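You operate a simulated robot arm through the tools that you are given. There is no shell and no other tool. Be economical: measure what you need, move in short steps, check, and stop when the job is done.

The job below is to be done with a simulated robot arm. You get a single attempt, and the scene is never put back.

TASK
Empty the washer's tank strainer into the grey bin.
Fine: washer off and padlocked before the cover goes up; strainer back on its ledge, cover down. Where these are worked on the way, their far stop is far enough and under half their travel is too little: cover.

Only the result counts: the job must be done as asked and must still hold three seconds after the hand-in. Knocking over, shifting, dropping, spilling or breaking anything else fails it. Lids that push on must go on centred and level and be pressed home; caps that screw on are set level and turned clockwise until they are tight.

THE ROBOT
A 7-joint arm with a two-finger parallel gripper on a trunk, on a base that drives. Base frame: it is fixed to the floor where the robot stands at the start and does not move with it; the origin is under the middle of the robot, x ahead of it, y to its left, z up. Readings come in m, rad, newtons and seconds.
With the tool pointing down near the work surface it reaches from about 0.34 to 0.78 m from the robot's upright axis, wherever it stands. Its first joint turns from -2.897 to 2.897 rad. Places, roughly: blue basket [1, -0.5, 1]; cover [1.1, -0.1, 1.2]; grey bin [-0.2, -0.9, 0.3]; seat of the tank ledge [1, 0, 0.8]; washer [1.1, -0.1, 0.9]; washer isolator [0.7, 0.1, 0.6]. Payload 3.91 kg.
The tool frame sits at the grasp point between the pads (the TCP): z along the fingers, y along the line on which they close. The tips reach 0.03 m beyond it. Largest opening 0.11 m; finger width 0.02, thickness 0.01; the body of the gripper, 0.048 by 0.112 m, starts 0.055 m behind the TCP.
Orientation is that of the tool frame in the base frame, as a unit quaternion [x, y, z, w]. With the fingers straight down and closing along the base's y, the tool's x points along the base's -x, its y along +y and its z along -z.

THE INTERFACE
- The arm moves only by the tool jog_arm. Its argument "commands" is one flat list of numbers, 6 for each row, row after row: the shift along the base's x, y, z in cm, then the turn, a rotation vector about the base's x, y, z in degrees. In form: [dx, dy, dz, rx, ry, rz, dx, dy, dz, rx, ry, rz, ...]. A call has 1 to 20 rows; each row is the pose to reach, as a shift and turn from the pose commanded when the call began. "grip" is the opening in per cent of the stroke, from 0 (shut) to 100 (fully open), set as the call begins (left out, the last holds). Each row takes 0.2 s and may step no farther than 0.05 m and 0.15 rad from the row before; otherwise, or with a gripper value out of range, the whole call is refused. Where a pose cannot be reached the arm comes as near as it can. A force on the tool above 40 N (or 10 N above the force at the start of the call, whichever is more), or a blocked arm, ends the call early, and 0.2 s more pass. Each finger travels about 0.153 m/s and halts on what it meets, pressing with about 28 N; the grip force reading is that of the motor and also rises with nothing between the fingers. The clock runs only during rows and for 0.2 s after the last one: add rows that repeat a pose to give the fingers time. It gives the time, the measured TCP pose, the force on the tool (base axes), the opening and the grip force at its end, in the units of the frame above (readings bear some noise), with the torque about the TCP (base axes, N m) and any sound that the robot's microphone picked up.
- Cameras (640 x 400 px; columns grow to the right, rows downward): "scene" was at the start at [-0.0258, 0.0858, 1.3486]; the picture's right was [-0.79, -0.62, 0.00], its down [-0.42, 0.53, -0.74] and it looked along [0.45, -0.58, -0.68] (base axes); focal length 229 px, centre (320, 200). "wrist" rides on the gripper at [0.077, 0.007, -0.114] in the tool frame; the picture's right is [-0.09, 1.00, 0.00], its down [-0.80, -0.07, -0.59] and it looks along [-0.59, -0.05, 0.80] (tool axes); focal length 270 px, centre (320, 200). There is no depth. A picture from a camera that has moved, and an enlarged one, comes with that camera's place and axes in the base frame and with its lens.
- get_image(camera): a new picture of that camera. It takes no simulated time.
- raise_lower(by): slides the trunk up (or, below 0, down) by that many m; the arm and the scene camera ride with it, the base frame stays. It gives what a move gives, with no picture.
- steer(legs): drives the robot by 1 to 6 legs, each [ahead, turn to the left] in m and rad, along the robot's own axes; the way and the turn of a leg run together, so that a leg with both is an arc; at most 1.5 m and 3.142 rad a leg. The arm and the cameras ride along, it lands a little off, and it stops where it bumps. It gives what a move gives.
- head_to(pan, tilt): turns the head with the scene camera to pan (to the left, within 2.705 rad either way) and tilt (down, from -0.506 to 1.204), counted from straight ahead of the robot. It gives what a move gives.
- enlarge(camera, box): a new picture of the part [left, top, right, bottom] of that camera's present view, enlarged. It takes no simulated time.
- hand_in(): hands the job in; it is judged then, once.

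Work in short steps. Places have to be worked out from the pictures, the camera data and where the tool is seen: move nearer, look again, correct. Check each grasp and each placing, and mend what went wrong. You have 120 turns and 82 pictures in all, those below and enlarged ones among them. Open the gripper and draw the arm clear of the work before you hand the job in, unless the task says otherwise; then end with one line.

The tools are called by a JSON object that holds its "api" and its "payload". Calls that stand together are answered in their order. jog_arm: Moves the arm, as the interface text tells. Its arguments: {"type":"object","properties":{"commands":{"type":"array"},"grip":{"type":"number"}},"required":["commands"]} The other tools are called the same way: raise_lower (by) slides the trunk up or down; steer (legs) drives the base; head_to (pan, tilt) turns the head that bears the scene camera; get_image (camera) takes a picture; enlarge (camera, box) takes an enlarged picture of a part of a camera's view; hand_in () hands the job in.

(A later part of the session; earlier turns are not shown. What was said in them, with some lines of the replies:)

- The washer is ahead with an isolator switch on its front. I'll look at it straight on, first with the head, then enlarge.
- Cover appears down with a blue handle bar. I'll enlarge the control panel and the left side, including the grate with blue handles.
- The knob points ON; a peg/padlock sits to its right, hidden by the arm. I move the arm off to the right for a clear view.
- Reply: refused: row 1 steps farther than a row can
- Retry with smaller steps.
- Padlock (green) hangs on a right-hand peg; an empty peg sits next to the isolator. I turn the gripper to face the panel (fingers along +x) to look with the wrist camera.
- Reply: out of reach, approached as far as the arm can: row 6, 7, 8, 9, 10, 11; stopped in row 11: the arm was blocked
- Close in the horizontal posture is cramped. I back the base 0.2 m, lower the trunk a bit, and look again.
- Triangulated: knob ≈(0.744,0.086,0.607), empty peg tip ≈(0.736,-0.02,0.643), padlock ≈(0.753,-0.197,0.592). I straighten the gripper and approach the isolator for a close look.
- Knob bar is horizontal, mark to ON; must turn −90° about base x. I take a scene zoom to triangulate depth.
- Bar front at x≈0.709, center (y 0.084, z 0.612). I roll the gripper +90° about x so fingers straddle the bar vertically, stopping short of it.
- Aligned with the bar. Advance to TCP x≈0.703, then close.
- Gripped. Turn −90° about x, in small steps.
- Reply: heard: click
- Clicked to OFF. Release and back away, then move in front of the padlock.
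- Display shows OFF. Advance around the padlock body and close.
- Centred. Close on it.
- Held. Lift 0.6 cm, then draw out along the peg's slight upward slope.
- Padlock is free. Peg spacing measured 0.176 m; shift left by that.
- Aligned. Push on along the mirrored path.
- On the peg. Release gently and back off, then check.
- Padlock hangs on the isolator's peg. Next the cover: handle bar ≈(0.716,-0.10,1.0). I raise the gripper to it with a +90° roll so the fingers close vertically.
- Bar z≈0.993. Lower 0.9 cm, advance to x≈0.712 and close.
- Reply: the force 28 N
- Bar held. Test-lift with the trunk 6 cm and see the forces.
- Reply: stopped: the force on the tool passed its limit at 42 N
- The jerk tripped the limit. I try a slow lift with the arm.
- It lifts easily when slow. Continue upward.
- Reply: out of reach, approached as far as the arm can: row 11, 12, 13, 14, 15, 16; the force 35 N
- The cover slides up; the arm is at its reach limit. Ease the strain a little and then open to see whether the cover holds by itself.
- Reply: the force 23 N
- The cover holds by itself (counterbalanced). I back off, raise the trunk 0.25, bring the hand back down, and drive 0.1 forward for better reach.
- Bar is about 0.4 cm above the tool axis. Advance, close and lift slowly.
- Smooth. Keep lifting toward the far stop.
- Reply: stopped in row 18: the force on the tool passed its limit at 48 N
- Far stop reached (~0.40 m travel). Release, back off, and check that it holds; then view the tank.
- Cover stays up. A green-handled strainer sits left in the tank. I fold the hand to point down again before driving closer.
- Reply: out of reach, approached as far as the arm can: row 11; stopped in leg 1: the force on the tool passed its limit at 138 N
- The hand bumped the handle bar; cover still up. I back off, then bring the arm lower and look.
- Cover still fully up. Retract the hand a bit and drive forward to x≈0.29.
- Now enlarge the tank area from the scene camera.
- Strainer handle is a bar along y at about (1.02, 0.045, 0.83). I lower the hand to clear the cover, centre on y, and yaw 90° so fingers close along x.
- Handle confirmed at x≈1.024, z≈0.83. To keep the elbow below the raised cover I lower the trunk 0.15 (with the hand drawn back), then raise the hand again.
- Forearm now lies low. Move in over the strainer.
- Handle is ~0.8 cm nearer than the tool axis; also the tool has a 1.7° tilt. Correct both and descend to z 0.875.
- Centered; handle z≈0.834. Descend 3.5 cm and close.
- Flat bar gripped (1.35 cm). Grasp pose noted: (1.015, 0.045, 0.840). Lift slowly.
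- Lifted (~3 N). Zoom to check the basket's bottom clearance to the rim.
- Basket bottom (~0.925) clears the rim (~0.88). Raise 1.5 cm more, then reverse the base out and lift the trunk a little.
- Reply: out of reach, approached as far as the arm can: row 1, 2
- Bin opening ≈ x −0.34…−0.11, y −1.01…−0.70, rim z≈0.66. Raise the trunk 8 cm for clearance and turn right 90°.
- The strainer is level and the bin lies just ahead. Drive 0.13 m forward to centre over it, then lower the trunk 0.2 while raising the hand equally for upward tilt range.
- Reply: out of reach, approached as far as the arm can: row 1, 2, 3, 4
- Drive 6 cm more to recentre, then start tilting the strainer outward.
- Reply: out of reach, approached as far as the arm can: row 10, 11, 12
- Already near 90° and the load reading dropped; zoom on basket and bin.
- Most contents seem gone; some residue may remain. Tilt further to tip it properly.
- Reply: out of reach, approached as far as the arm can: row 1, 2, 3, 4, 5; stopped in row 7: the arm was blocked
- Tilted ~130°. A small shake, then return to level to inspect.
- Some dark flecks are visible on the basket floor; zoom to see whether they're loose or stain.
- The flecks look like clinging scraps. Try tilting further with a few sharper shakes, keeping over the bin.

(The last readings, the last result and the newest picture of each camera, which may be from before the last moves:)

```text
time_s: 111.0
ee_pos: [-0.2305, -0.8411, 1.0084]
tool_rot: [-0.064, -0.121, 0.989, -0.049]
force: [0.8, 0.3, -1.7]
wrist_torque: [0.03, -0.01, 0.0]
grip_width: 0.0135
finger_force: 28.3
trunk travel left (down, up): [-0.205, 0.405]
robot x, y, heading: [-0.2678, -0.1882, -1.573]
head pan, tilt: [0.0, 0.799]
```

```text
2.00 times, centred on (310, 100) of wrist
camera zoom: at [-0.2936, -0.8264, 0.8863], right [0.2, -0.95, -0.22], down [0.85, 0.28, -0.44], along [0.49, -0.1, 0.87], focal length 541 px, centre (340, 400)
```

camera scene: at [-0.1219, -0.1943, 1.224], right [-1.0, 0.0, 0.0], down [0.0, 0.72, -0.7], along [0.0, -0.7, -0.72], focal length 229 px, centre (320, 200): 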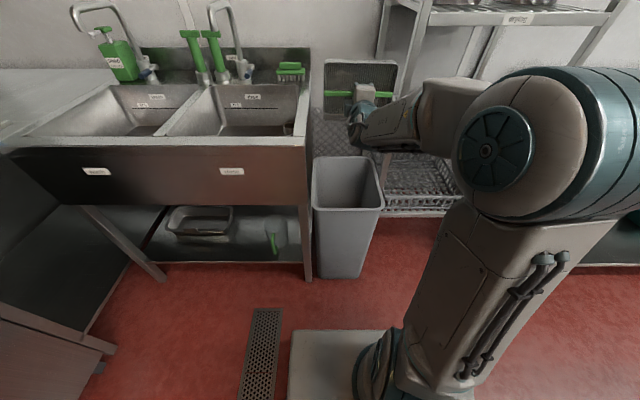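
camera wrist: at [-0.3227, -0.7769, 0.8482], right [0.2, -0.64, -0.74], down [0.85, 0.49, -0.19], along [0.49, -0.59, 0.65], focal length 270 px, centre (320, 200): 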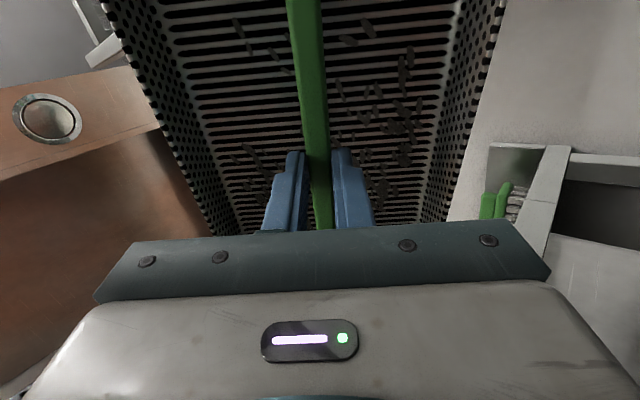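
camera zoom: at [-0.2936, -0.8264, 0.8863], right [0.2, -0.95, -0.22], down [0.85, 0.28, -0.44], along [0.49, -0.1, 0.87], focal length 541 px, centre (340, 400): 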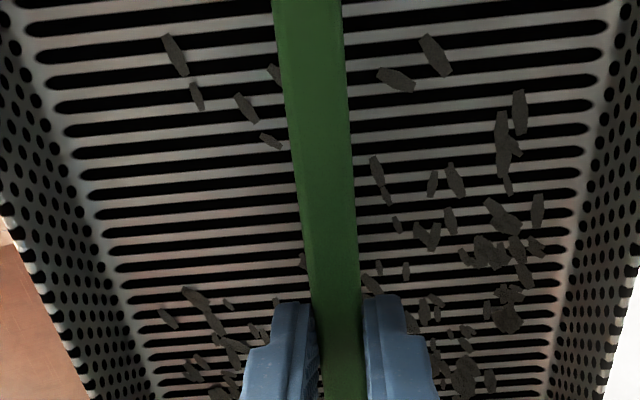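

Fully inverted (~164°), flecks unchanged. One stronger shake, and look whether anything changes, also peek into the bin with the scene camera.

{"api": "jog_arm", "payload": {"commands": [0, 0, 4.8, 0, 0, 0, 0, 0, 0, 0, 0, 0, 0, 0, 4.8, 0, 0, 0, 0, 0, 0, 0, 0, 0, 0, 0, 4.8, 0, 0, 0, 0, 0, 0, 0, 0, 0, 0, 0, 4.8, 0, 0, 0, 0, 0, 0, 0, 0, 0, 0, 0, 4.8, 0, 0, 0, 0, 0, 0, 0, 0, 0, 0, 0, 0, 0, 0, 0]}}

{"api": "get_image", "payload": {"camera": "wrist"}}

{"api": "get_image", "payload": {"camera": "scene"}}

```text
time_s: 113.4
ee_pos: [-0.2302, -0.8403, 1.0089]
tool_rot: [-0.064, -0.12, 0.989, -0.049]
force: [0.0, -0.4, -1.7]
wrist_torque: [0.03, -0.01, 0.02]
grip_width: 0.0133
finger_force: 28.1
trunk travel left (down, up): [-0.205, 0.405]
robot x, y, heading: [-0.2707, -0.1902, -1.574]
head pan, tilt: [0.0, 0.799]
```

```text
20 pictures are left
camera wrist: at [-0.2933, -0.8255, 0.8868], right [0.2, -0.95, -0.22], down [0.85, 0.28, -0.44], along [0.49, -0.1, 0.87], focal length 270 px, centre (320, 200)
```

wrist: 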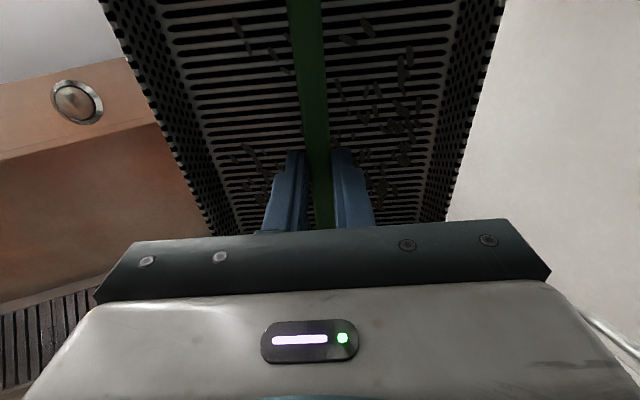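

```text
19 pictures are left
camera scene: at [-0.1214, -0.1945, 1.2239], right [-1.0, 0.0, 0.0], down [0.0, 0.72, -0.7], along [0.0, -0.7, -0.72], focal length 229 px, centre (320, 200)
```

scene: 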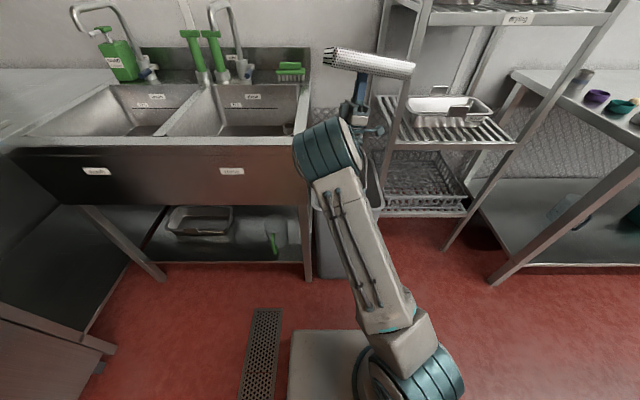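

Nothing more comes loose; the flecks are firmly part of the mesh staining. Rotate back toward level over the bin, in two halves.

{"api": "jog_arm", "payload": {"commands": [0, 0, 0, 8.27, 0.41, 0.53, 0, 0, 0, 16.55, 0.82, 1.07, 0, 0, 0, 24.8, 1.23, 1.6, 0, 0, 0, 33.1, 1.64, 2.14, 0, 0, 0, 41.4, 2.05, 2.67, 0, 0, 0, 49.6, 2.46, 3.2, 0, 0, 0, 57.9, 2.87, 3.74, 0, 0, 0, 66.2, 3.28, 4.3, 0, 0, 0, 74.5, 3.7, 4.8, 0, 0, 0, 82.7, 4.1, 5.35]}}

```text
time_s: 115.6
ee_pos: [-0.2323, -0.842, 1.0076]
tool_rot: [0.044, 0.748, -0.661, 0.032]
force: [-0.5, 0.8, -1.8]
wrist_torque: [0.06, -0.02, 0.02]
grip_width: 0.0133
finger_force: 27.3
out of reach, approached as far as the arm can: row 6, 7, 8
trunk travel left (down, up): [-0.205, 0.405]
robot x, y, heading: [-0.277, -0.1874, -1.575]
head pan, tilt: [0.0, 0.799]
```

Second half back to level.

{"api": "jog_arm", "payload": {"commands": [0, 0, 0, 8.29, 0.4, 0.55, 0, 0, 0, 16.6, 0.8, 1.1, 0, 0, 0, 24.9, 1.2, 1.65, 0, 0, 0, 33.2, 1.6, 2.2, 0, 0, 0, 41.4, 2, 2.75, 0, 0, 0, 49.7, 2.4, 3.3, 0, 0, 0, 58, 2.8, 3.85, 0, 0, 0, 66.3, 3.2, 4.4, 0, 0, -1, 74.6, 3.6, 4.95, 0, 0, -2, 82.9, 4, 5.5, 0, 2, -3, 82.9, 4, 5.5]}}

{"api": "get_image", "payload": {"camera": "wrist"}}

```text
time_s: 118.0
ee_pos: [-0.2306, -0.8224, 0.9775]
tool_rot: [-0.001, 1.0, 0.002, 0.002]
force: [0.7, -0.2, -2.9]
wrist_torque: [0.09, 0.01, 0.03]
grip_width: 0.0132
finger_force: 28.4
out of reach, approached as far as the arm can: row 2
trunk travel left (down, up): [-0.205, 0.405]
robot x, y, heading: [-0.2727, -0.193, -1.565]
head pan, tilt: [0.0, 0.799]
```

```text
18 pictures are left
camera wrist: at [-0.3086, -0.8157, 1.0917], right [0.09, 1.0, 0.01], down [0.8, -0.07, 0.6], along [0.59, -0.05, -0.8], focal length 270 px, centre (320, 200)
```

wrist: 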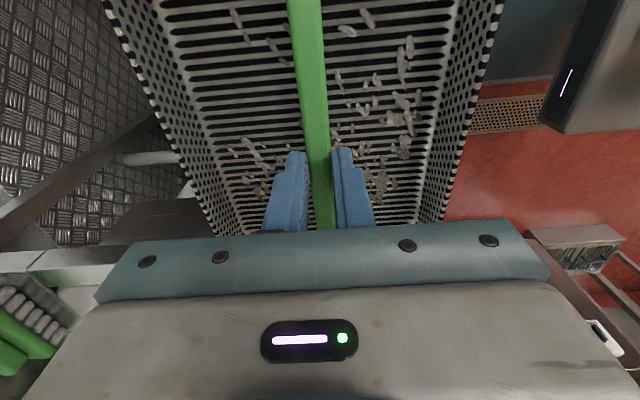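

Level again. Before returning, I check where the waste went: raise the trunk and retract the arm to look into the bin.

{"api": "jog_arm", "payload": {"commands": [-3, 4, 0, 0, 0, 0, -6, 8, 0, 0, 0, 0, -8, 12, 0, 0, 0, 0, -10, 16, 0, 0, 0, 0, -12, 20, 0, 0, 0, 0]}}

{"api": "raise_lower", "payload": {"by": 0.38}}

{"api": "head_to", "payload": {"pan": 0.1, "tilt": 1.05}}

{"api": "get_image", "payload": {"camera": "scene"}}

```text
time_s: 119.2
ee_pos: [-0.3502, -0.6212, 0.9774]
tool_rot: [0.0, 1.0, 0.001, 0.002]
force: [-0.4, -1.2, -1.2]
wrist_torque: [0.04, 0.03, 0.01]
grip_width: 0.0133
finger_force: 28.9
trunk travel left (down, up): [-0.205, 0.405]
robot x, y, heading: [-0.2696, -0.1923, -1.576]
head pan, tilt: [0.0, 0.799]
```

```text
time_s: 122.9
ee_pos: [-0.3504, -0.6208, 1.3582]
tool_rot: [0.001, 1.0, 0.001, 0.001]
force: [0.4, 0.2, -0.8]
wrist_torque: [0.0, 0.0, 0.01]
grip_width: 0.0135
finger_force: 28.4
trunk travel left (down, up): [-0.585, 0.025]
robot x, y, heading: [-0.2726, -0.1924, -1.568]
head pan, tilt: [0.0, 0.799]
```

```text
time_s: 123.7
ee_pos: [-0.3509, -0.6209, 1.3574]
tool_rot: [0.001, 1.0, 0.001, 0.003]
force: [-0.3, 0.0, -1.8]
wrist_torque: [0.01, -0.03, -0.01]
grip_width: 0.0131
finger_force: 28.1
trunk travel left (down, up): [-0.585, 0.025]
robot x, y, heading: [-0.2712, -0.1934, -1.576]
head pan, tilt: [0.099, 1.051]
```

```text
17 pictures are left
camera scene: at [-0.1149, -0.1798, 1.5854], right [-1.0, -0.1, 0.0], down [-0.09, 0.86, -0.5], along [0.05, -0.5, -0.87], focal length 229 px, centre (320, 200)
```

scene: 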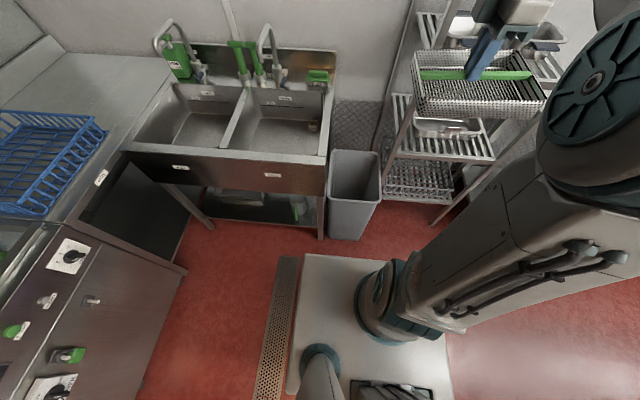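

Load now reads ~1–1.5 N versus ~3 N before: contents fell out. Zoom into the bin and the floor around.

{"api": "enlarge", "payload": {"camera": "scene", "box": [300, 130, 420, 250]}}

```text
3.33 times, centred on (360, 190) of scene
camera zoom: at [-0.1149, -0.1798, 1.5854], right [-1.0, -0.1, 0.0], down [-0.09, 0.86, -0.5], along [0.05, -0.5, -0.87], focal length 764 px, centre (187, 233)
```

zoom: 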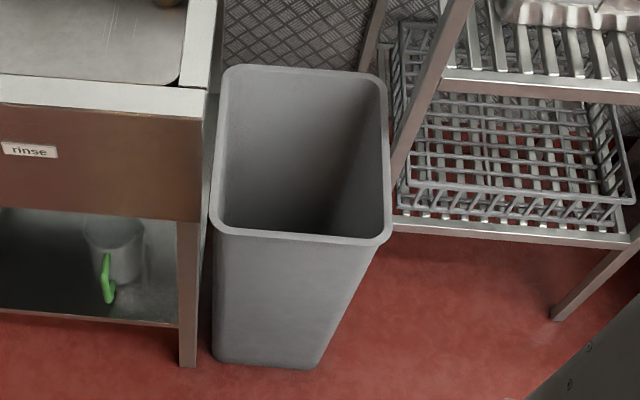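

Bin floor still hidden; drive 0.12 m closer and tilt down more.

{"api": "steer", "payload": {"legs": [[0.12, 0]]}}

{"api": "head_to", "payload": {"pan": 0.1, "tilt": 1.2}}

{"api": "enlarge", "payload": {"camera": "scene", "box": [290, 90, 430, 230]}}

```text
time_s: 124.9
ee_pos: [-0.351, -0.7412, 1.3569]
tool_rot: [0.001, 1.0, 0.0, 0.001]
force: [-0.3, -0.4, -1.2]
wrist_torque: [0.05, -0.03, -0.01]
grip_width: 0.0132
finger_force: 28.0
trunk travel left (down, up): [-0.585, 0.025]
robot x, y, heading: [-0.2679, -0.3116, -1.576]
head pan, tilt: [0.099, 1.051]
```

```text
time_s: 125.6
ee_pos: [-0.3512, -0.7405, 1.3583]
tool_rot: [0.001, 1.0, 0.001, 0.002]
force: [-0.3, -0.2, -1.7]
wrist_torque: [0.0, -0.02, -0.02]
grip_width: 0.0131
finger_force: 27.9
trunk travel left (down, up): [-0.585, 0.025]
robot x, y, heading: [-0.2757, -0.3127, -1.573]
head pan, tilt: [0.099, 1.201]
```

```text
2.86 times, centred on (360, 160) of scene
camera zoom: at [-0.1162, -0.2893, 1.5762], right [-1.0, -0.1, 0.0], down [-0.09, 0.93, -0.36], along [0.04, -0.36, -0.93], focal length 655 px, centre (206, 314)
```

zoom: 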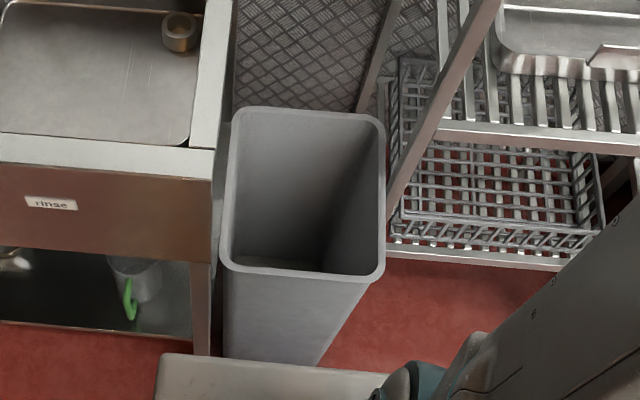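

{"api": "enlarge", "payload": {"camera": "scene", "box": [338, 125, 374, 152]}}

```text
14.81 times, centred on (356, 138) of scene
camera zoom: at [-0.1162, -0.2893, 1.5762], right [-1.0, -0.1, 0.0], down [-0.09, 0.93, -0.36], along [0.04, -0.36, -0.93], focal length 3394 px, centre (-213, 1111)
```

zoom: 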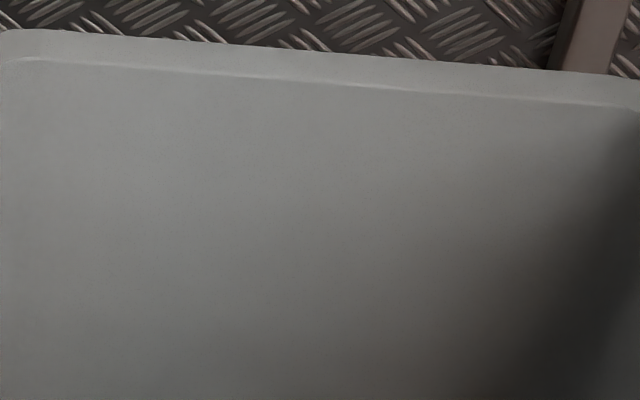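

{"api": "enlarge", "payload": {"camera": "scene", "box": [328, 158, 384, 193]}}

```text
11.43 times, centred on (356, 176) of scene
camera zoom: at [-0.1162, -0.2893, 1.5762], right [-1.0, -0.1, 0.0], down [-0.09, 0.93, -0.36], along [0.04, -0.36, -0.93], focal length 2619 px, centre (-91, 480)
```

zoom: 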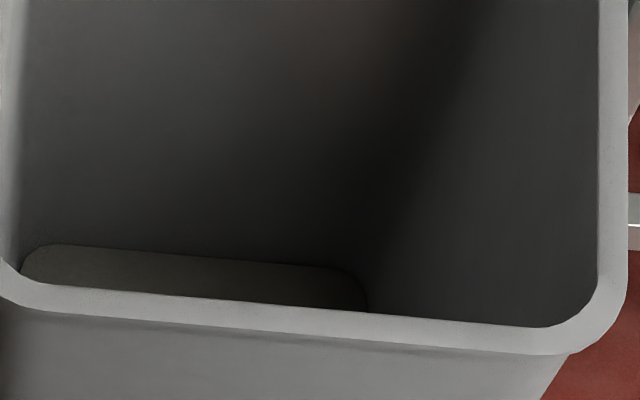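

The bin now holds a layer of waste at its floor, and the surrounding floor is clean. Return: reverse, lower the trunk, and turn back to the washer.

{"api": "steer", "payload": {"legs": [[-0.31, 0]]}}

{"api": "raise_lower", "payload": {"by": -0.26}}

{"api": "steer", "payload": {"legs": [[0, 0.79], [0, 0.785]]}}

{"api": "head_to", "payload": {"pan": -0.15, "tilt": 0.75}}

```text
time_s: 127.7
ee_pos: [-0.3508, -0.4305, 1.3573]
tool_rot: [0.0, 1.0, 0.001, 0.001]
force: [0.9, 0.3, -1.1]
wrist_torque: [-0.02, -0.03, -0.01]
grip_width: 0.0133
finger_force: 28.1
trunk travel left (down, up): [-0.585, 0.025]
robot x, y, heading: [-0.2707, 0.0007, -1.564]
head pan, tilt: [0.099, 1.201]
```

```text
time_s: 130.4
ee_pos: [-0.3514, -0.4302, 1.0963]
tool_rot: [-0.001, 1.0, 0.001, 0.002]
force: [0.0, -0.2, -1.5]
wrist_torque: [-0.04, 0.02, 0.01]
grip_width: 0.0132
finger_force: 28.3
trunk travel left (down, up): [-0.325, 0.285]
robot x, y, heading: [-0.271, -0.0038, -1.567]
head pan, tilt: [0.099, 1.201]
```

```text
time_s: 134.9
ee_pos: [0.1599, -0.073, 1.0973]
tool_rot: [0.713, -0.701, -0.001, 0.0]
force: [-0.5, -0.2, -1.0]
wrist_torque: [-0.01, 0.01, 0.02]
grip_width: 0.0134
finger_force: 28.2
trunk travel left (down, up): [-0.325, 0.285]
robot x, y, heading: [-0.2673, -0.0007, 0.019]
head pan, tilt: [0.099, 1.201]
```

```text
time_s: 135.8
ee_pos: [0.1577, -0.0721, 1.0968]
tool_rot: [0.714, -0.7, -0.001, 0.0]
force: [-0.2, -0.5, -1.7]
wrist_torque: [0.01, 0.01, -0.02]
grip_width: 0.0135
finger_force: 28.1
trunk travel left (down, up): [-0.325, 0.285]
robot x, y, heading: [-0.2735, -0.0025, 0.021]
head pan, tilt: [-0.15, 0.75]
```

Correct the small heading error and extend the arm to the carry pose.

{"api": "steer", "payload": {"legs": [[0, -0.017]]}}

{"api": "jog_arm", "payload": {"commands": [3.6, 1.5, -1, 0, 0, 0, 7.2, 3, -2, 0, 0, 0, 10.8, 4.5, -3.5, 0, 0, 0, 14.4, 6, -5, 0, 0, 0, 18, 7.5, -6.5, 0, 0, 0, 21.6, 9, -8, 0, 0, 0, 25, 10.5, -9, 0, 0, 0, 27.5, 11.8, -9.7, 0, 0, 0]}}

```text
time_s: 136.6
ee_pos: [0.1577, -0.0801, 1.0964]
tool_rot: [0.707, -0.707, -0.001, -0.001]
force: [-0.7, 0.0, -0.6]
wrist_torque: [0.01, -0.03, -0.02]
grip_width: 0.0136
finger_force: 27.8
trunk travel left (down, up): [-0.325, 0.285]
robot x, y, heading: [-0.2737, -0.0013, 0.001]
head pan, tilt: [-0.15, 0.75]
```

```text
time_s: 138.4
ee_pos: [0.4339, 0.038, 0.9991]
tool_rot: [-0.707, 0.708, 0.001, 0.0]
force: [0.3, -0.1, 0.0]
wrist_torque: [0.02, 0.01, 0.01]
grip_width: 0.0134
finger_force: 28.0
trunk travel left (down, up): [-0.325, 0.285]
robot x, y, heading: [-0.2718, -0.0037, 0.003]
head pan, tilt: [-0.15, 0.75]
```

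Check the washer scene before driving in.

{"api": "get_image", "payload": {"camera": "scene"}}

```text
12 pictures are left
camera scene: at [-0.2665, 0.1383, 1.3479], right [-0.15, -0.99, 0.0], down [-0.67, 0.1, -0.73], along [0.72, -0.11, -0.68], focal length 229 px, centre (320, 200)
```

scene: 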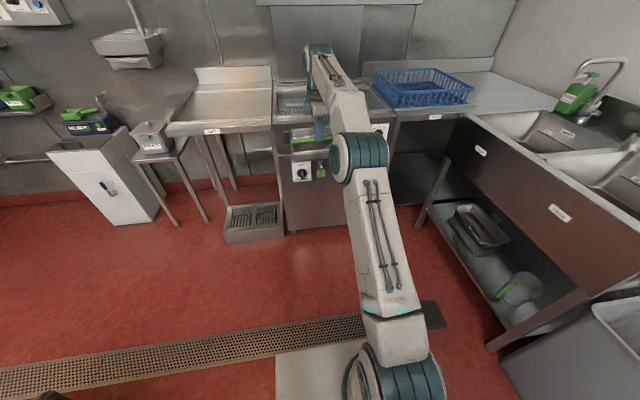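

Cover is up, all is in order. Drive in.

{"api": "steer", "payload": {"legs": [[0.3, 0], [0.263, 0]]}}

```text
time_s: 141.9
ee_pos: [0.9981, 0.0371, 1.0004]
tool_rot: [-0.707, 0.708, 0.002, 0.0]
force: [-0.8, 0.2, -1.1]
wrist_torque: [0.02, 0.04, 0.01]
grip_width: 0.0134
finger_force: 28.2
trunk travel left (down, up): [-0.325, 0.285]
robot x, y, heading: [0.2899, 0.001, 0.0]
head pan, tilt: [-0.15, 0.75]
```

Align to (1.015, 0.045) and descend part-way.

{"api": "jog_arm", "payload": {"commands": [0.8, 0.4, -1.5, 0, 0, 0, 1.7, 0.8, -3, 0, 0, 0, 1.7, 0.8, -6, 0, 0, 0, 1.7, 0.8, -9, 0, 0, 0, 1.7, 0.8, -11, 0, 0, 0, 1.7, 0.8, -11, 0, 0, 0]}}

{"api": "get_image", "payload": {"camera": "wrist"}}

{"api": "enlarge", "payload": {"camera": "scene", "box": [260, 90, 420, 210]}}

```text
time_s: 143.3
ee_pos: [1.0155, 0.0454, 0.8891]
tool_rot: [-0.707, 0.707, 0.001, 0.001]
force: [-0.6, -0.3, -0.7]
wrist_torque: [0.02, -0.01, 0.02]
grip_width: 0.0136
finger_force: 28.3
trunk travel left (down, up): [-0.325, 0.285]
robot x, y, heading: [0.2944, -0.0037, -0.0]
head pan, tilt: [-0.15, 0.75]
```

```text
11 pictures are left
camera wrist: at [1.0076, -0.032, 1.0044], right [-1.0, 0.09, 0.0], down [0.07, 0.8, 0.6], along [0.05, 0.59, -0.8], focal length 270 px, centre (320, 200)
```

wrist: 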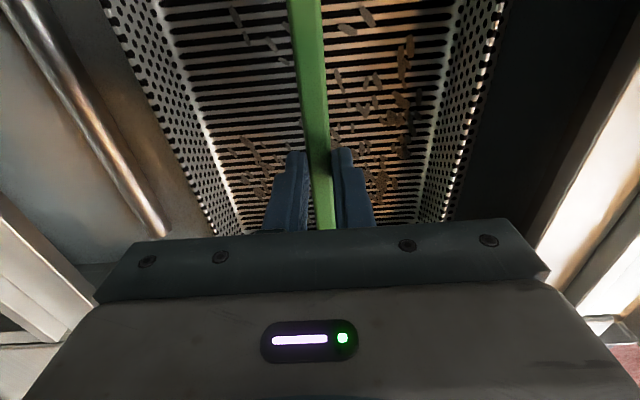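

```text
3.33 times, centred on (340, 150) of scene
camera zoom: at [0.2987, 0.1397, 1.3479], right [-0.15, -0.99, 0.0], down [-0.67, 0.1, -0.73], along [0.72, -0.11, -0.68], focal length 764 px, centre (253, 367)
```

zoom: 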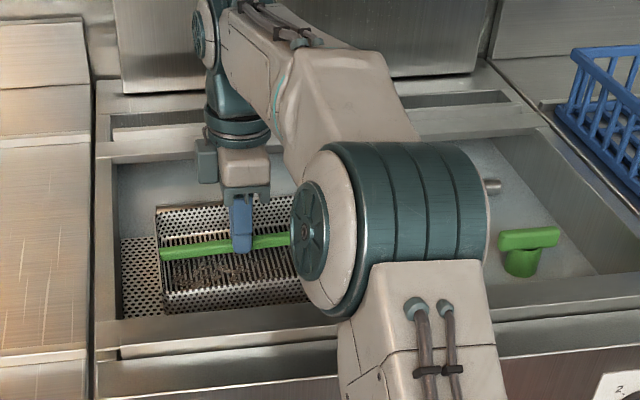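

Lower slowly to the original height.

{"api": "jog_arm", "payload": {"commands": [0, 0, -1, 0, 0, 0, 0, 0, -2, 0, 0, 0, 0, 0, -3, 0, 0, 0, 0, 0, -3.8, 0, 0, 0, 0, 0, -4.4, 0, 0, 0, 0, 0, -4.8, 0, 0, 0, 0, 0, -5, 0, 0, 0]}}

{"api": "enlarge", "payload": {"camera": "scene", "box": [260, 90, 420, 210]}}

```text
time_s: 144.7
ee_pos: [1.0167, 0.0455, 0.8496]
tool_rot: [0.707, -0.707, 0.004, -0.006]
force: [0.0, -0.3, 12.9]
wrist_torque: [-0.02, 0.1, 0.04]
grip_width: 0.0133
finger_force: 28.0
trunk travel left (down, up): [-0.325, 0.285]
robot x, y, heading: [0.2935, 0.0016, -0.002]
head pan, tilt: [-0.15, 0.75]
stopped in row 6: the force on the tool passed its limit at 43 N (the readings are from after the stop); the commanded pose is now the measured one
```

```text
3.33 times, centred on (340, 150) of scene
camera zoom: at [0.2969, 0.1396, 1.3476], right [-0.15, -0.99, 0.0], down [-0.67, 0.1, -0.73], along [0.72, -0.11, -0.68], focal length 764 px, centre (253, 367)
```

zoom: 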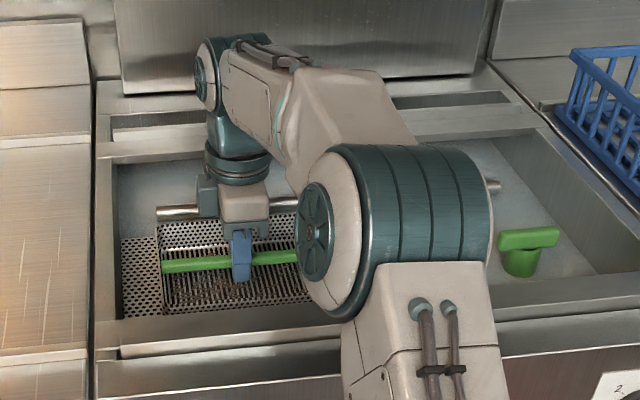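

Contact ~1 cm above the original height, so it may be slightly off its seat. Look with the wrist camera.

{"api": "get_image", "payload": {"camera": "wrist"}}

```text
8 pictures are left
camera wrist: at [1.0068, -0.0311, 0.965], right [-1.0, 0.09, -0.01], down [0.06, 0.8, 0.6], along [0.06, 0.59, -0.8], focal length 270 px, centre (320, 200)
```

wrist: 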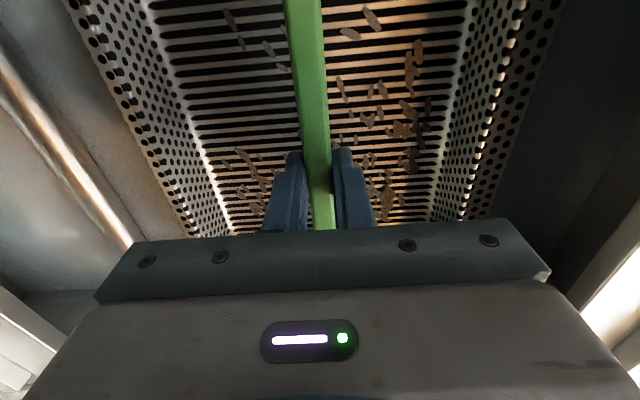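

Handle hasn't slipped in the grip; try a small compliant search: slide +y while pressing lightly.

{"api": "jog_arm", "payload": {"commands": [0, 0, 0.2, 0, 0, 0, 0, 0.2, 0, 0, 0, 0, 0, 0.4, -0.2, 0, 0, 0, 0, 0.6, -0.3, 0, 0, 0, 0, 0.6, -0.5, 0, 0, 0]}}

```text
time_s: 145.8
ee_pos: [1.0179, 0.052, 0.8507]
tool_rot: [-0.707, 0.708, -0.007, 0.007]
force: [2.0, 2.1, 13.6]
wrist_torque: [-0.33, 0.11, 0.09]
grip_width: 0.0133
finger_force: 27.9
trunk travel left (down, up): [-0.325, 0.285]
robot x, y, heading: [0.2938, -0.0024, -0.002]
head pan, tilt: [-0.15, 0.75]
stopped in row 5: the force on the tool passed its limit at 42 N (the readings are from after the stop); the commanded pose is now the measured one
```

The scene ray puts the bar itself at its original height (~0.84), suggesting the bar just sits ~8 mm lower in the fingers. Return to y≈0.046 and press lightly to compare the contact.

{"api": "jog_arm", "payload": {"commands": [0, -0.1, 0.5, 0, 0, 0, -0.1, -0.6, 0.5, -0.3, 1.1, 0, -0.2, -0.6, 0.2, -0.3, 1.1, 0, -0.2, -0.6, 0, -0.3, 1.1, 0, -0.2, -0.6, -0.1, -0.3, 1.1, 0, -0.2, -0.6, -0.2, -0.3, 1.1, 0]}}

{"api": "enlarge", "payload": {"camera": "scene", "box": [280, 130, 360, 190]}}

```text
time_s: 147.2
ee_pos: [1.016, 0.0452, 0.8498]
tool_rot: [-0.706, 0.708, -0.003, 0.001]
force: [13.3, 3.6, 36.7]
wrist_torque: [0.17, -0.01, 0.0]
grip_width: 0.0132
finger_force: 28.1
trunk travel left (down, up): [-0.325, 0.285]
robot x, y, heading: [0.2962, 0.0036, 0.003]
head pan, tilt: [-0.15, 0.75]
```

```text
6.67 times, centred on (320, 160) of scene
camera zoom: at [0.2967, 0.1397, 1.3483], right [-0.15, -0.99, 0.0], down [-0.67, 0.1, -0.73], along [0.72, -0.11, -0.68], focal length 1528 px, centre (320, 467)
```

zoom: 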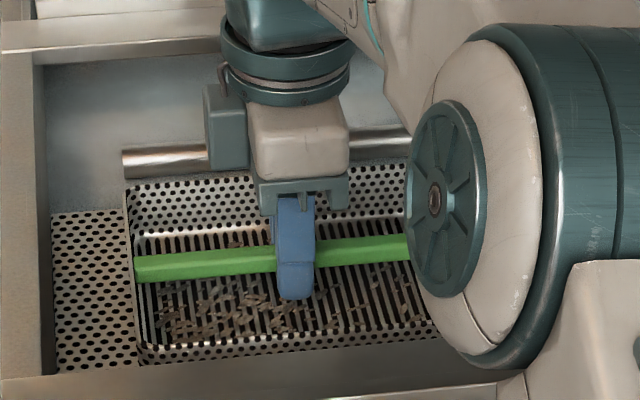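

Contact is balanced (torque ≈0 under 37 N) and the bar's own height matches the original, so it is seated; the bar had slid ~1 cm in the fingers. Ease the pressure and open.

{"api": "jog_arm", "payload": {"commands": [0, 0, 0.3, 0, 0, 0, 0, 0, 0.3, 0, 0, 0]}}

{"api": "jog_arm", "payload": {"commands": [0, 0, 0, 0, 0, 0, 0, 0, 0, 0, 0, 0, 0, 0, 2, 0, 0, 0, 0, 0, 4, 0, 0, 0, 0, 0, 7, 0, 0, 0, 0, 0, 11, 0, 0, 0], "grip": 60}}

{"api": "get_image", "payload": {"camera": "wrist"}}

```text
time_s: 147.8
ee_pos: [1.0145, 0.0453, 0.8509]
tool_rot: [-0.705, 0.709, -0.002, -0.002]
force: [10.0, 2.4, 27.9]
wrist_torque: [0.23, -0.13, -0.07]
grip_width: 0.0132
finger_force: 28.2
trunk travel left (down, up): [-0.325, 0.285]
robot x, y, heading: [0.2973, -0.001, -0.002]
head pan, tilt: [-0.15, 0.75]
```

```text
time_s: 149.2
ee_pos: [1.0164, 0.0439, 0.9567]
tool_rot: [-0.707, 0.707, 0.0, -0.004]
force: [0.0, -0.5, 0.1]
wrist_torque: [0.01, 0.02, 0.01]
grip_width: 0.066
finger_force: 0.1
trunk travel left (down, up): [-0.325, 0.285]
robot x, y, heading: [0.2961, 0.0036, -0.004]
head pan, tilt: [-0.15, 0.75]
```

```text
6 pictures are left
camera wrist: at [1.0092, -0.0313, 1.0732], right [-1.0, 0.09, 0.0], down [0.08, 0.8, 0.59], along [0.05, 0.59, -0.81], focal length 270 px, centre (320, 200)
```

wrist: 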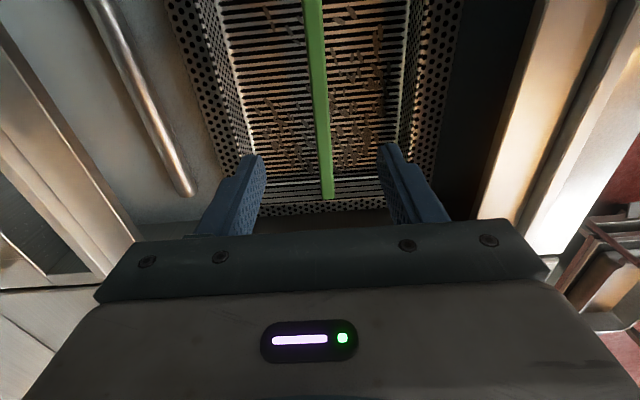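

Strainer sits at its original height on the ledge. Withdraw the arm along the entry path, then back the base away.

{"api": "jog_arm", "payload": {"commands": [-2, 0, 1.3, 0, 0, 0, -6.5, 0, 1.3, 0, 0, 0, -11, 0, 1.3, 0, 0, 0, -15.5, 0, 1.3, 0, 0, 0, -20, 0, 1.3, 0, 0, 0, -24.5, 0, 1.3, 0, 0, 0, -29, 0, 1.3, 0, 0, 0, -33.5, 0, 1.3, 0, 0, 0, -37.5, 0, 1.3, 0, 0, 0]}}

{"api": "steer", "payload": {"legs": [[-0.395, 0]]}}

{"api": "raise_lower", "payload": {"by": 0.15}}

{"api": "jog_arm", "payload": {"commands": [3.3, -1.3, 1, 0, -8.2, 0, 6.6, -2.6, 2, 0, -16.4, 0, 10, -3.9, 4, 0, -24.6, 0, 13.3, -5.2, 6.5, 0, -32.8, 0, 16.6, -6.5, 9, 0, -41, 0, 20, -7.8, 11.5, 0, -49.2, 0, 23.3, -9.1, 14, 0, -57.4, 0, 26.6, -10.4, 16.5, 0, -65.6, 0, 28, -11.7, 19.5, 0, -73.8, 0, 29, -13, 22.5, 0, -82, 0, 30, -14, 25.5, 0, -90, 0, 31, -14, 27, 0, -90, 0], "grip": 70}}

```text
time_s: 151.2
ee_pos: [0.6407, 0.0453, 0.9714]
tool_rot: [-0.707, 0.707, -0.001, -0.003]
force: [-0.3, 0.0, -0.7]
wrist_torque: [0.01, -0.03, 0.01]
grip_width: 0.066
finger_force: 0.0
trunk travel left (down, up): [-0.325, 0.285]
robot x, y, heading: [0.2943, -0.005, -0.0]
head pan, tilt: [-0.15, 0.75]
```

```text
time_s: 153.7
ee_pos: [0.2459, 0.0449, 0.9721]
tool_rot: [-0.707, 0.708, 0.0, -0.003]
force: [0.3, -0.3, -0.2]
wrist_torque: [0.0, 0.01, -0.01]
grip_width: 0.0658
finger_force: 0.1
trunk travel left (down, up): [-0.325, 0.285]
robot x, y, heading: [-0.1007, -0.001, -0.0]
head pan, tilt: [-0.15, 0.75]
```

```text
time_s: 155.5
ee_pos: [0.2463, 0.0456, 1.1211]
tool_rot: [-0.706, 0.708, 0.0, -0.003]
force: [0.4, -1.1, -0.2]
wrist_torque: [0.0, -0.01, 0.0]
grip_width: 0.0656
finger_force: 0.1
trunk travel left (down, up): [-0.475, 0.135]
robot x, y, heading: [-0.1051, -0.0001, -0.001]
head pan, tilt: [-0.15, 0.75]
```

```text
time_s: 158.1
ee_pos: [0.5531, -0.0909, 1.3926]
tool_rot: [0.499, -0.503, 0.509, -0.489]
force: [2.0, 14.5, 0.3]
wrist_torque: [0.0, 0.04, -1.14]
grip_width: 0.077
finger_force: 0.0
out of reach, approached as far as the arm can: row 10
trunk travel left (down, up): [-0.475, 0.135]
robot x, y, heading: [-0.1018, 0.0013, 0.002]
head pan, tilt: [-0.15, 0.75]
```

Some side force on the hand (14 N); take a picture to see the cause.

{"api": "get_image", "payload": {"camera": "scene"}}

```text
5 pictures are left
camera scene: at [-0.097, 0.1487, 1.4969], right [-0.15, -0.99, 0.01], down [-0.67, 0.1, -0.73], along [0.72, -0.11, -0.68], focal length 229 px, centre (320, 200)
```

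scene: 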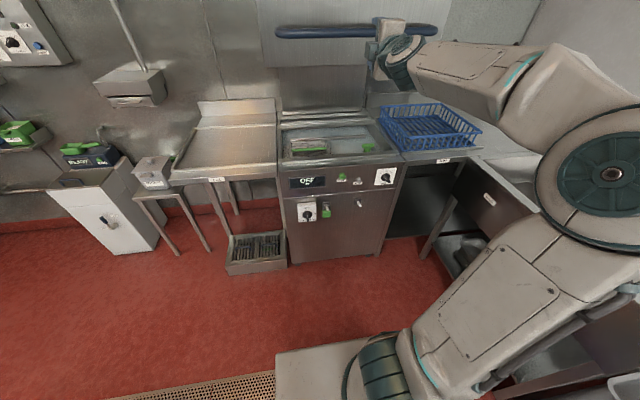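

No external contact — the wrist is folded against the arm; extending will relieve it. Advance toward the bar.

{"api": "jog_arm", "payload": {"commands": [4, -0.5, 0.3, 0, 0, 0, 8, -0.5, 0.3, 0, 0, 0]}}

{"api": "get_image", "payload": {"camera": "wrist"}}

```text
time_s: 158.7
ee_pos: [0.637, -0.0891, 1.3945]
tool_rot: [0.502, -0.5, 0.499, -0.499]
force: [0.7, 1.5, 0.6]
wrist_torque: [-0.02, 0.02, -0.13]
grip_width: 0.077
finger_force: 0.1
trunk travel left (down, up): [-0.475, 0.135]
robot x, y, heading: [-0.1033, 0.002, 0.004]
head pan, tilt: [-0.15, 0.75]
```

```text
4 pictures are left
camera wrist: at [0.5218, -0.1664, 1.3889], right [0.0, 0.08, -1.0], down [-0.6, 0.8, 0.07], along [0.8, 0.59, 0.05], focal length 270 px, centre (320, 200)
```

wrist: 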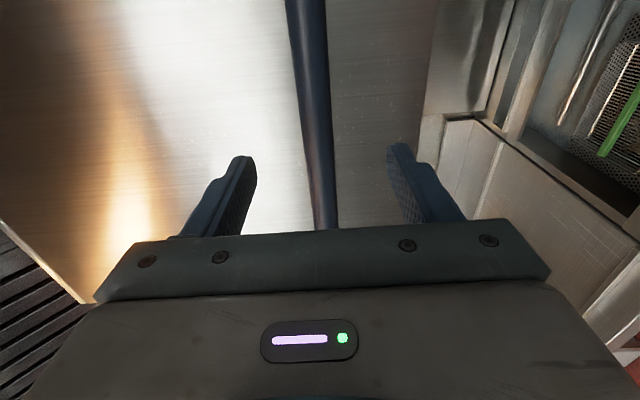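

Bar centred. Advance, close, and begin pulling down slowly.

{"api": "jog_arm", "payload": {"commands": [3.5, -0.3, 0, 0, 0, 0, 7.2, -0.6, 0, 0, 0, 0]}}

{"api": "jog_arm", "payload": {"commands": [0, 0, 0, 0, 0, 0, 0, 0, 0, 0, 0, 0, 0, 0, 0, 0, 0, 0], "grip": 0}}

{"api": "jog_arm", "payload": {"commands": [0, 0, -0.4, 0, 0, 0, 0, 0, -1, 0, 0, 0, 0, 0, -1.8, 0, 0, 0, 0, 0, -2.6, 0, 0, 0, 0, 0, -3.5, 0, 0, 0, 0, 0, -4.5, 0, 0, 0, 0, 0, -5.5, 0, 0, 0, 0, 0, -6.5, 0, 0, 0, 0, 0, -7.5, 0, 0, 0, 0, 0, -8.5, 0, 0, 0, 0, 0, -9.5, 0, 0, 0, 0, 0, -10.5, 0, 0, 0, 0, 0, -11.5, 0, 0, 0, 0, 0, -12.5, 0, 0, 0, 0, 0, -13.5, 0, 0, 0, 0, 0, -14.5, 0, 0, 0, 0, 0, -15.5, 0, 0, 0, 0, 0, -16.5, 0, 0, 0, 0, 0, -17.5, 0, 0, 0]}}

```text
time_s: 159.3
ee_pos: [0.7109, -0.1066, 1.3921]
tool_rot: [-0.5, 0.503, -0.499, 0.498]
force: [0.9, 0.3, 0.3]
wrist_torque: [0.01, 0.02, 0.01]
grip_width: 0.0769
finger_force: 0.0
trunk travel left (down, up): [-0.475, 0.135]
robot x, y, heading: [-0.102, -0.0002, -0.001]
head pan, tilt: [-0.15, 0.75]
```

```text
time_s: 160.1
ee_pos: [0.7087, -0.1049, 1.3949]
tool_rot: [0.498, -0.501, 0.502, -0.499]
force: [6.8, -0.3, 12.4]
wrist_torque: [-0.05, -0.44, -0.14]
grip_width: 0.0238
finger_force: 45.1
trunk travel left (down, up): [-0.475, 0.135]
robot x, y, heading: [-0.1033, 0.0027, -0.002]
head pan, tilt: [-0.15, 0.75]
```

```text
time_s: 164.1
ee_pos: [0.709, -0.1063, 1.2163]
tool_rot: [-0.5, 0.503, -0.499, 0.498]
force: [6.8, -0.4, 0.1]
wrist_torque: [-0.14, 0.03, -0.3]
grip_width: 0.0238
finger_force: 45.0
trunk travel left (down, up): [-0.475, 0.135]
robot x, y, heading: [-0.1024, 0.0008, -0.001]
head pan, tilt: [-0.15, 0.75]
```

Moving freely. Continue down; slower near the bottom (closed at ≈0.993).

{"api": "jog_arm", "payload": {"commands": [0, 0, -0.4, 0, 0, 0, 0, 0, -1.2, 0, 0, 0, 0, 0, -2.2, 0, 0, 0, 0, 0, -3.4, 0, 0, 0, 0, 0, -4.6, 0, 0, 0, 0, 0, -5.8, 0, 0, 0, 0, 0, -7, 0, 0, 0, 0, 0, -8.2, 0, 0, 0, 0, 0, -9.4, 0, 0, 0, 0, 0, -10.6, 0, 0, 0, 0, 0, -11.8, 0, 0, 0, 0, 0, -13, 0, 0, 0, 0, 0, -14.2, 0, 0, 0, 0, 0, -15.4, 0, 0, 0, 0, 0, -16.6, 0, 0, 0, 0, 0, -17.8, 0, 0, 0, 0, 0, -18.9, 0, 0, 0]}}

```text
time_s: 167.7
ee_pos: [0.7083, -0.1048, 1.0288]
tool_rot: [-0.5, 0.503, -0.5, 0.497]
force: [7.7, -2.7, -1.2]
wrist_torque: [-0.15, 0.03, -0.36]
grip_width: 0.0237
finger_force: 45.0
trunk travel left (down, up): [-0.475, 0.135]
robot x, y, heading: [-0.1053, 0.0005, 0.004]
head pan, tilt: [-0.15, 0.75]
```

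Last ~3.5 cm to the lower stop, gently.

{"api": "jog_arm", "payload": {"commands": [0, 0, -0.4, 0, 0, 0, 0, 0, -1, 0, 0, 0, 0, 0, -1.6, 0, 0, 0, 0, 0, -2.2, 0, 0, 0, 0, 0, -2.7, 0, 0, 0, 0, 0, -3.1, 0, 0, 0, 0, 0, -3.5, 0, 0, 0, 0, 0, -3.8, 0, 0, 0, 0, 0, -4.1, 0, 0, 0, 0, 0, -4.4, 0, 0, 0]}}

```text
time_s: 169.9
ee_pos: [0.7081, -0.1062, 0.9958]
tool_rot: [0.495, -0.498, 0.505, -0.503]
force: [-8.9, 0.0, 7.3]
wrist_torque: [0.11, -0.03, 0.73]
grip_width: 0.0237
finger_force: 45.2
trunk travel left (down, up): [-0.475, 0.135]
robot x, y, heading: [-0.1011, 0.0022, 0.0]
head pan, tilt: [-0.15, 0.75]
stopped in row 10: the force on the tool passed its limit at 42 N (the readings are from after the stop); the commanded pose is now the measured one
```

Lower stop reached (z 0.996, as at the start). Release and back away.

{"api": "jog_arm", "payload": {"commands": [0, 0, 0, 0, 0, 0, 0, 0, 0, 0, 0, 0, -4, 0, 0, 0, 0, 0, -8, 0, 0, 0, 0, 0, -11, 0, 0, 0, 0, 0], "grip": 70}}

{"api": "steer", "payload": {"legs": [[-0.2, 0]]}}

{"api": "get_image", "payload": {"camera": "scene"}}

```text
time_s: 171.2
ee_pos: [0.5988, -0.1037, 0.9942]
tool_rot: [0.497, -0.498, 0.504, -0.501]
force: [-0.5, 0.4, 0.0]
wrist_torque: [0.01, 0.02, -0.02]
grip_width: 0.0772
finger_force: 0.2
trunk travel left (down, up): [-0.475, 0.135]
robot x, y, heading: [-0.1039, 0.0009, -0.004]
head pan, tilt: [-0.15, 0.75]
```

```text
time_s: 172.7
ee_pos: [0.3991, -0.1056, 0.9932]
tool_rot: [0.496, -0.5, 0.504, -0.5]
force: [0.0, -0.2, 1.6]
wrist_torque: [-0.01, 0.0, -0.01]
grip_width: 0.0771
finger_force: 0.1
trunk travel left (down, up): [-0.475, 0.135]
robot x, y, heading: [-0.3027, 0.0031, -0.004]
head pan, tilt: [-0.15, 0.75]
```

```text
3 pictures are left
camera scene: at [-0.2963, 0.1398, 1.4979], right [-0.15, -0.99, 0.0], down [-0.67, 0.1, -0.73], along [0.72, -0.11, -0.68], focal length 229 px, centre (320, 200)
```

scene: 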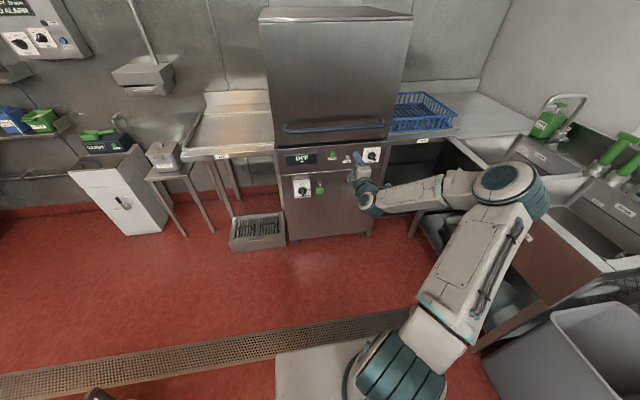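

{"api": "enlarge", "payload": {"camera": "scene", "box": [260, 110, 400, 210]}}

```text
4.00 times, centred on (330, 160) of scene
camera zoom: at [-0.2963, 0.1398, 1.4979], right [-0.15, -0.99, 0.0], down [-0.67, 0.1, -0.73], along [0.72, -0.11, -0.68], focal length 916 px, centre (280, 360)
```

zoom: 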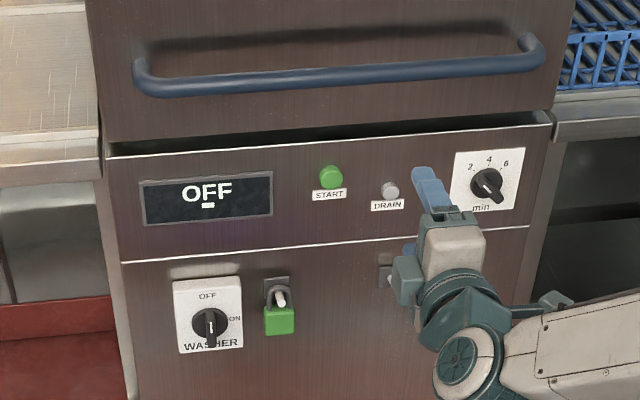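

The cover is down, the washer is off and padlocked, and the arm is clear with the gripper open. Hand in.

{"api": "hand_in", "payload": {}}

```text
The job is handed in.
```

I emptied the strainer into the grey bin and set it back on its ledge. The washer is off and padlocked and the cover is down; some dark flecks stuck to the strainer mesh did not come off when I turned it over and shook it.
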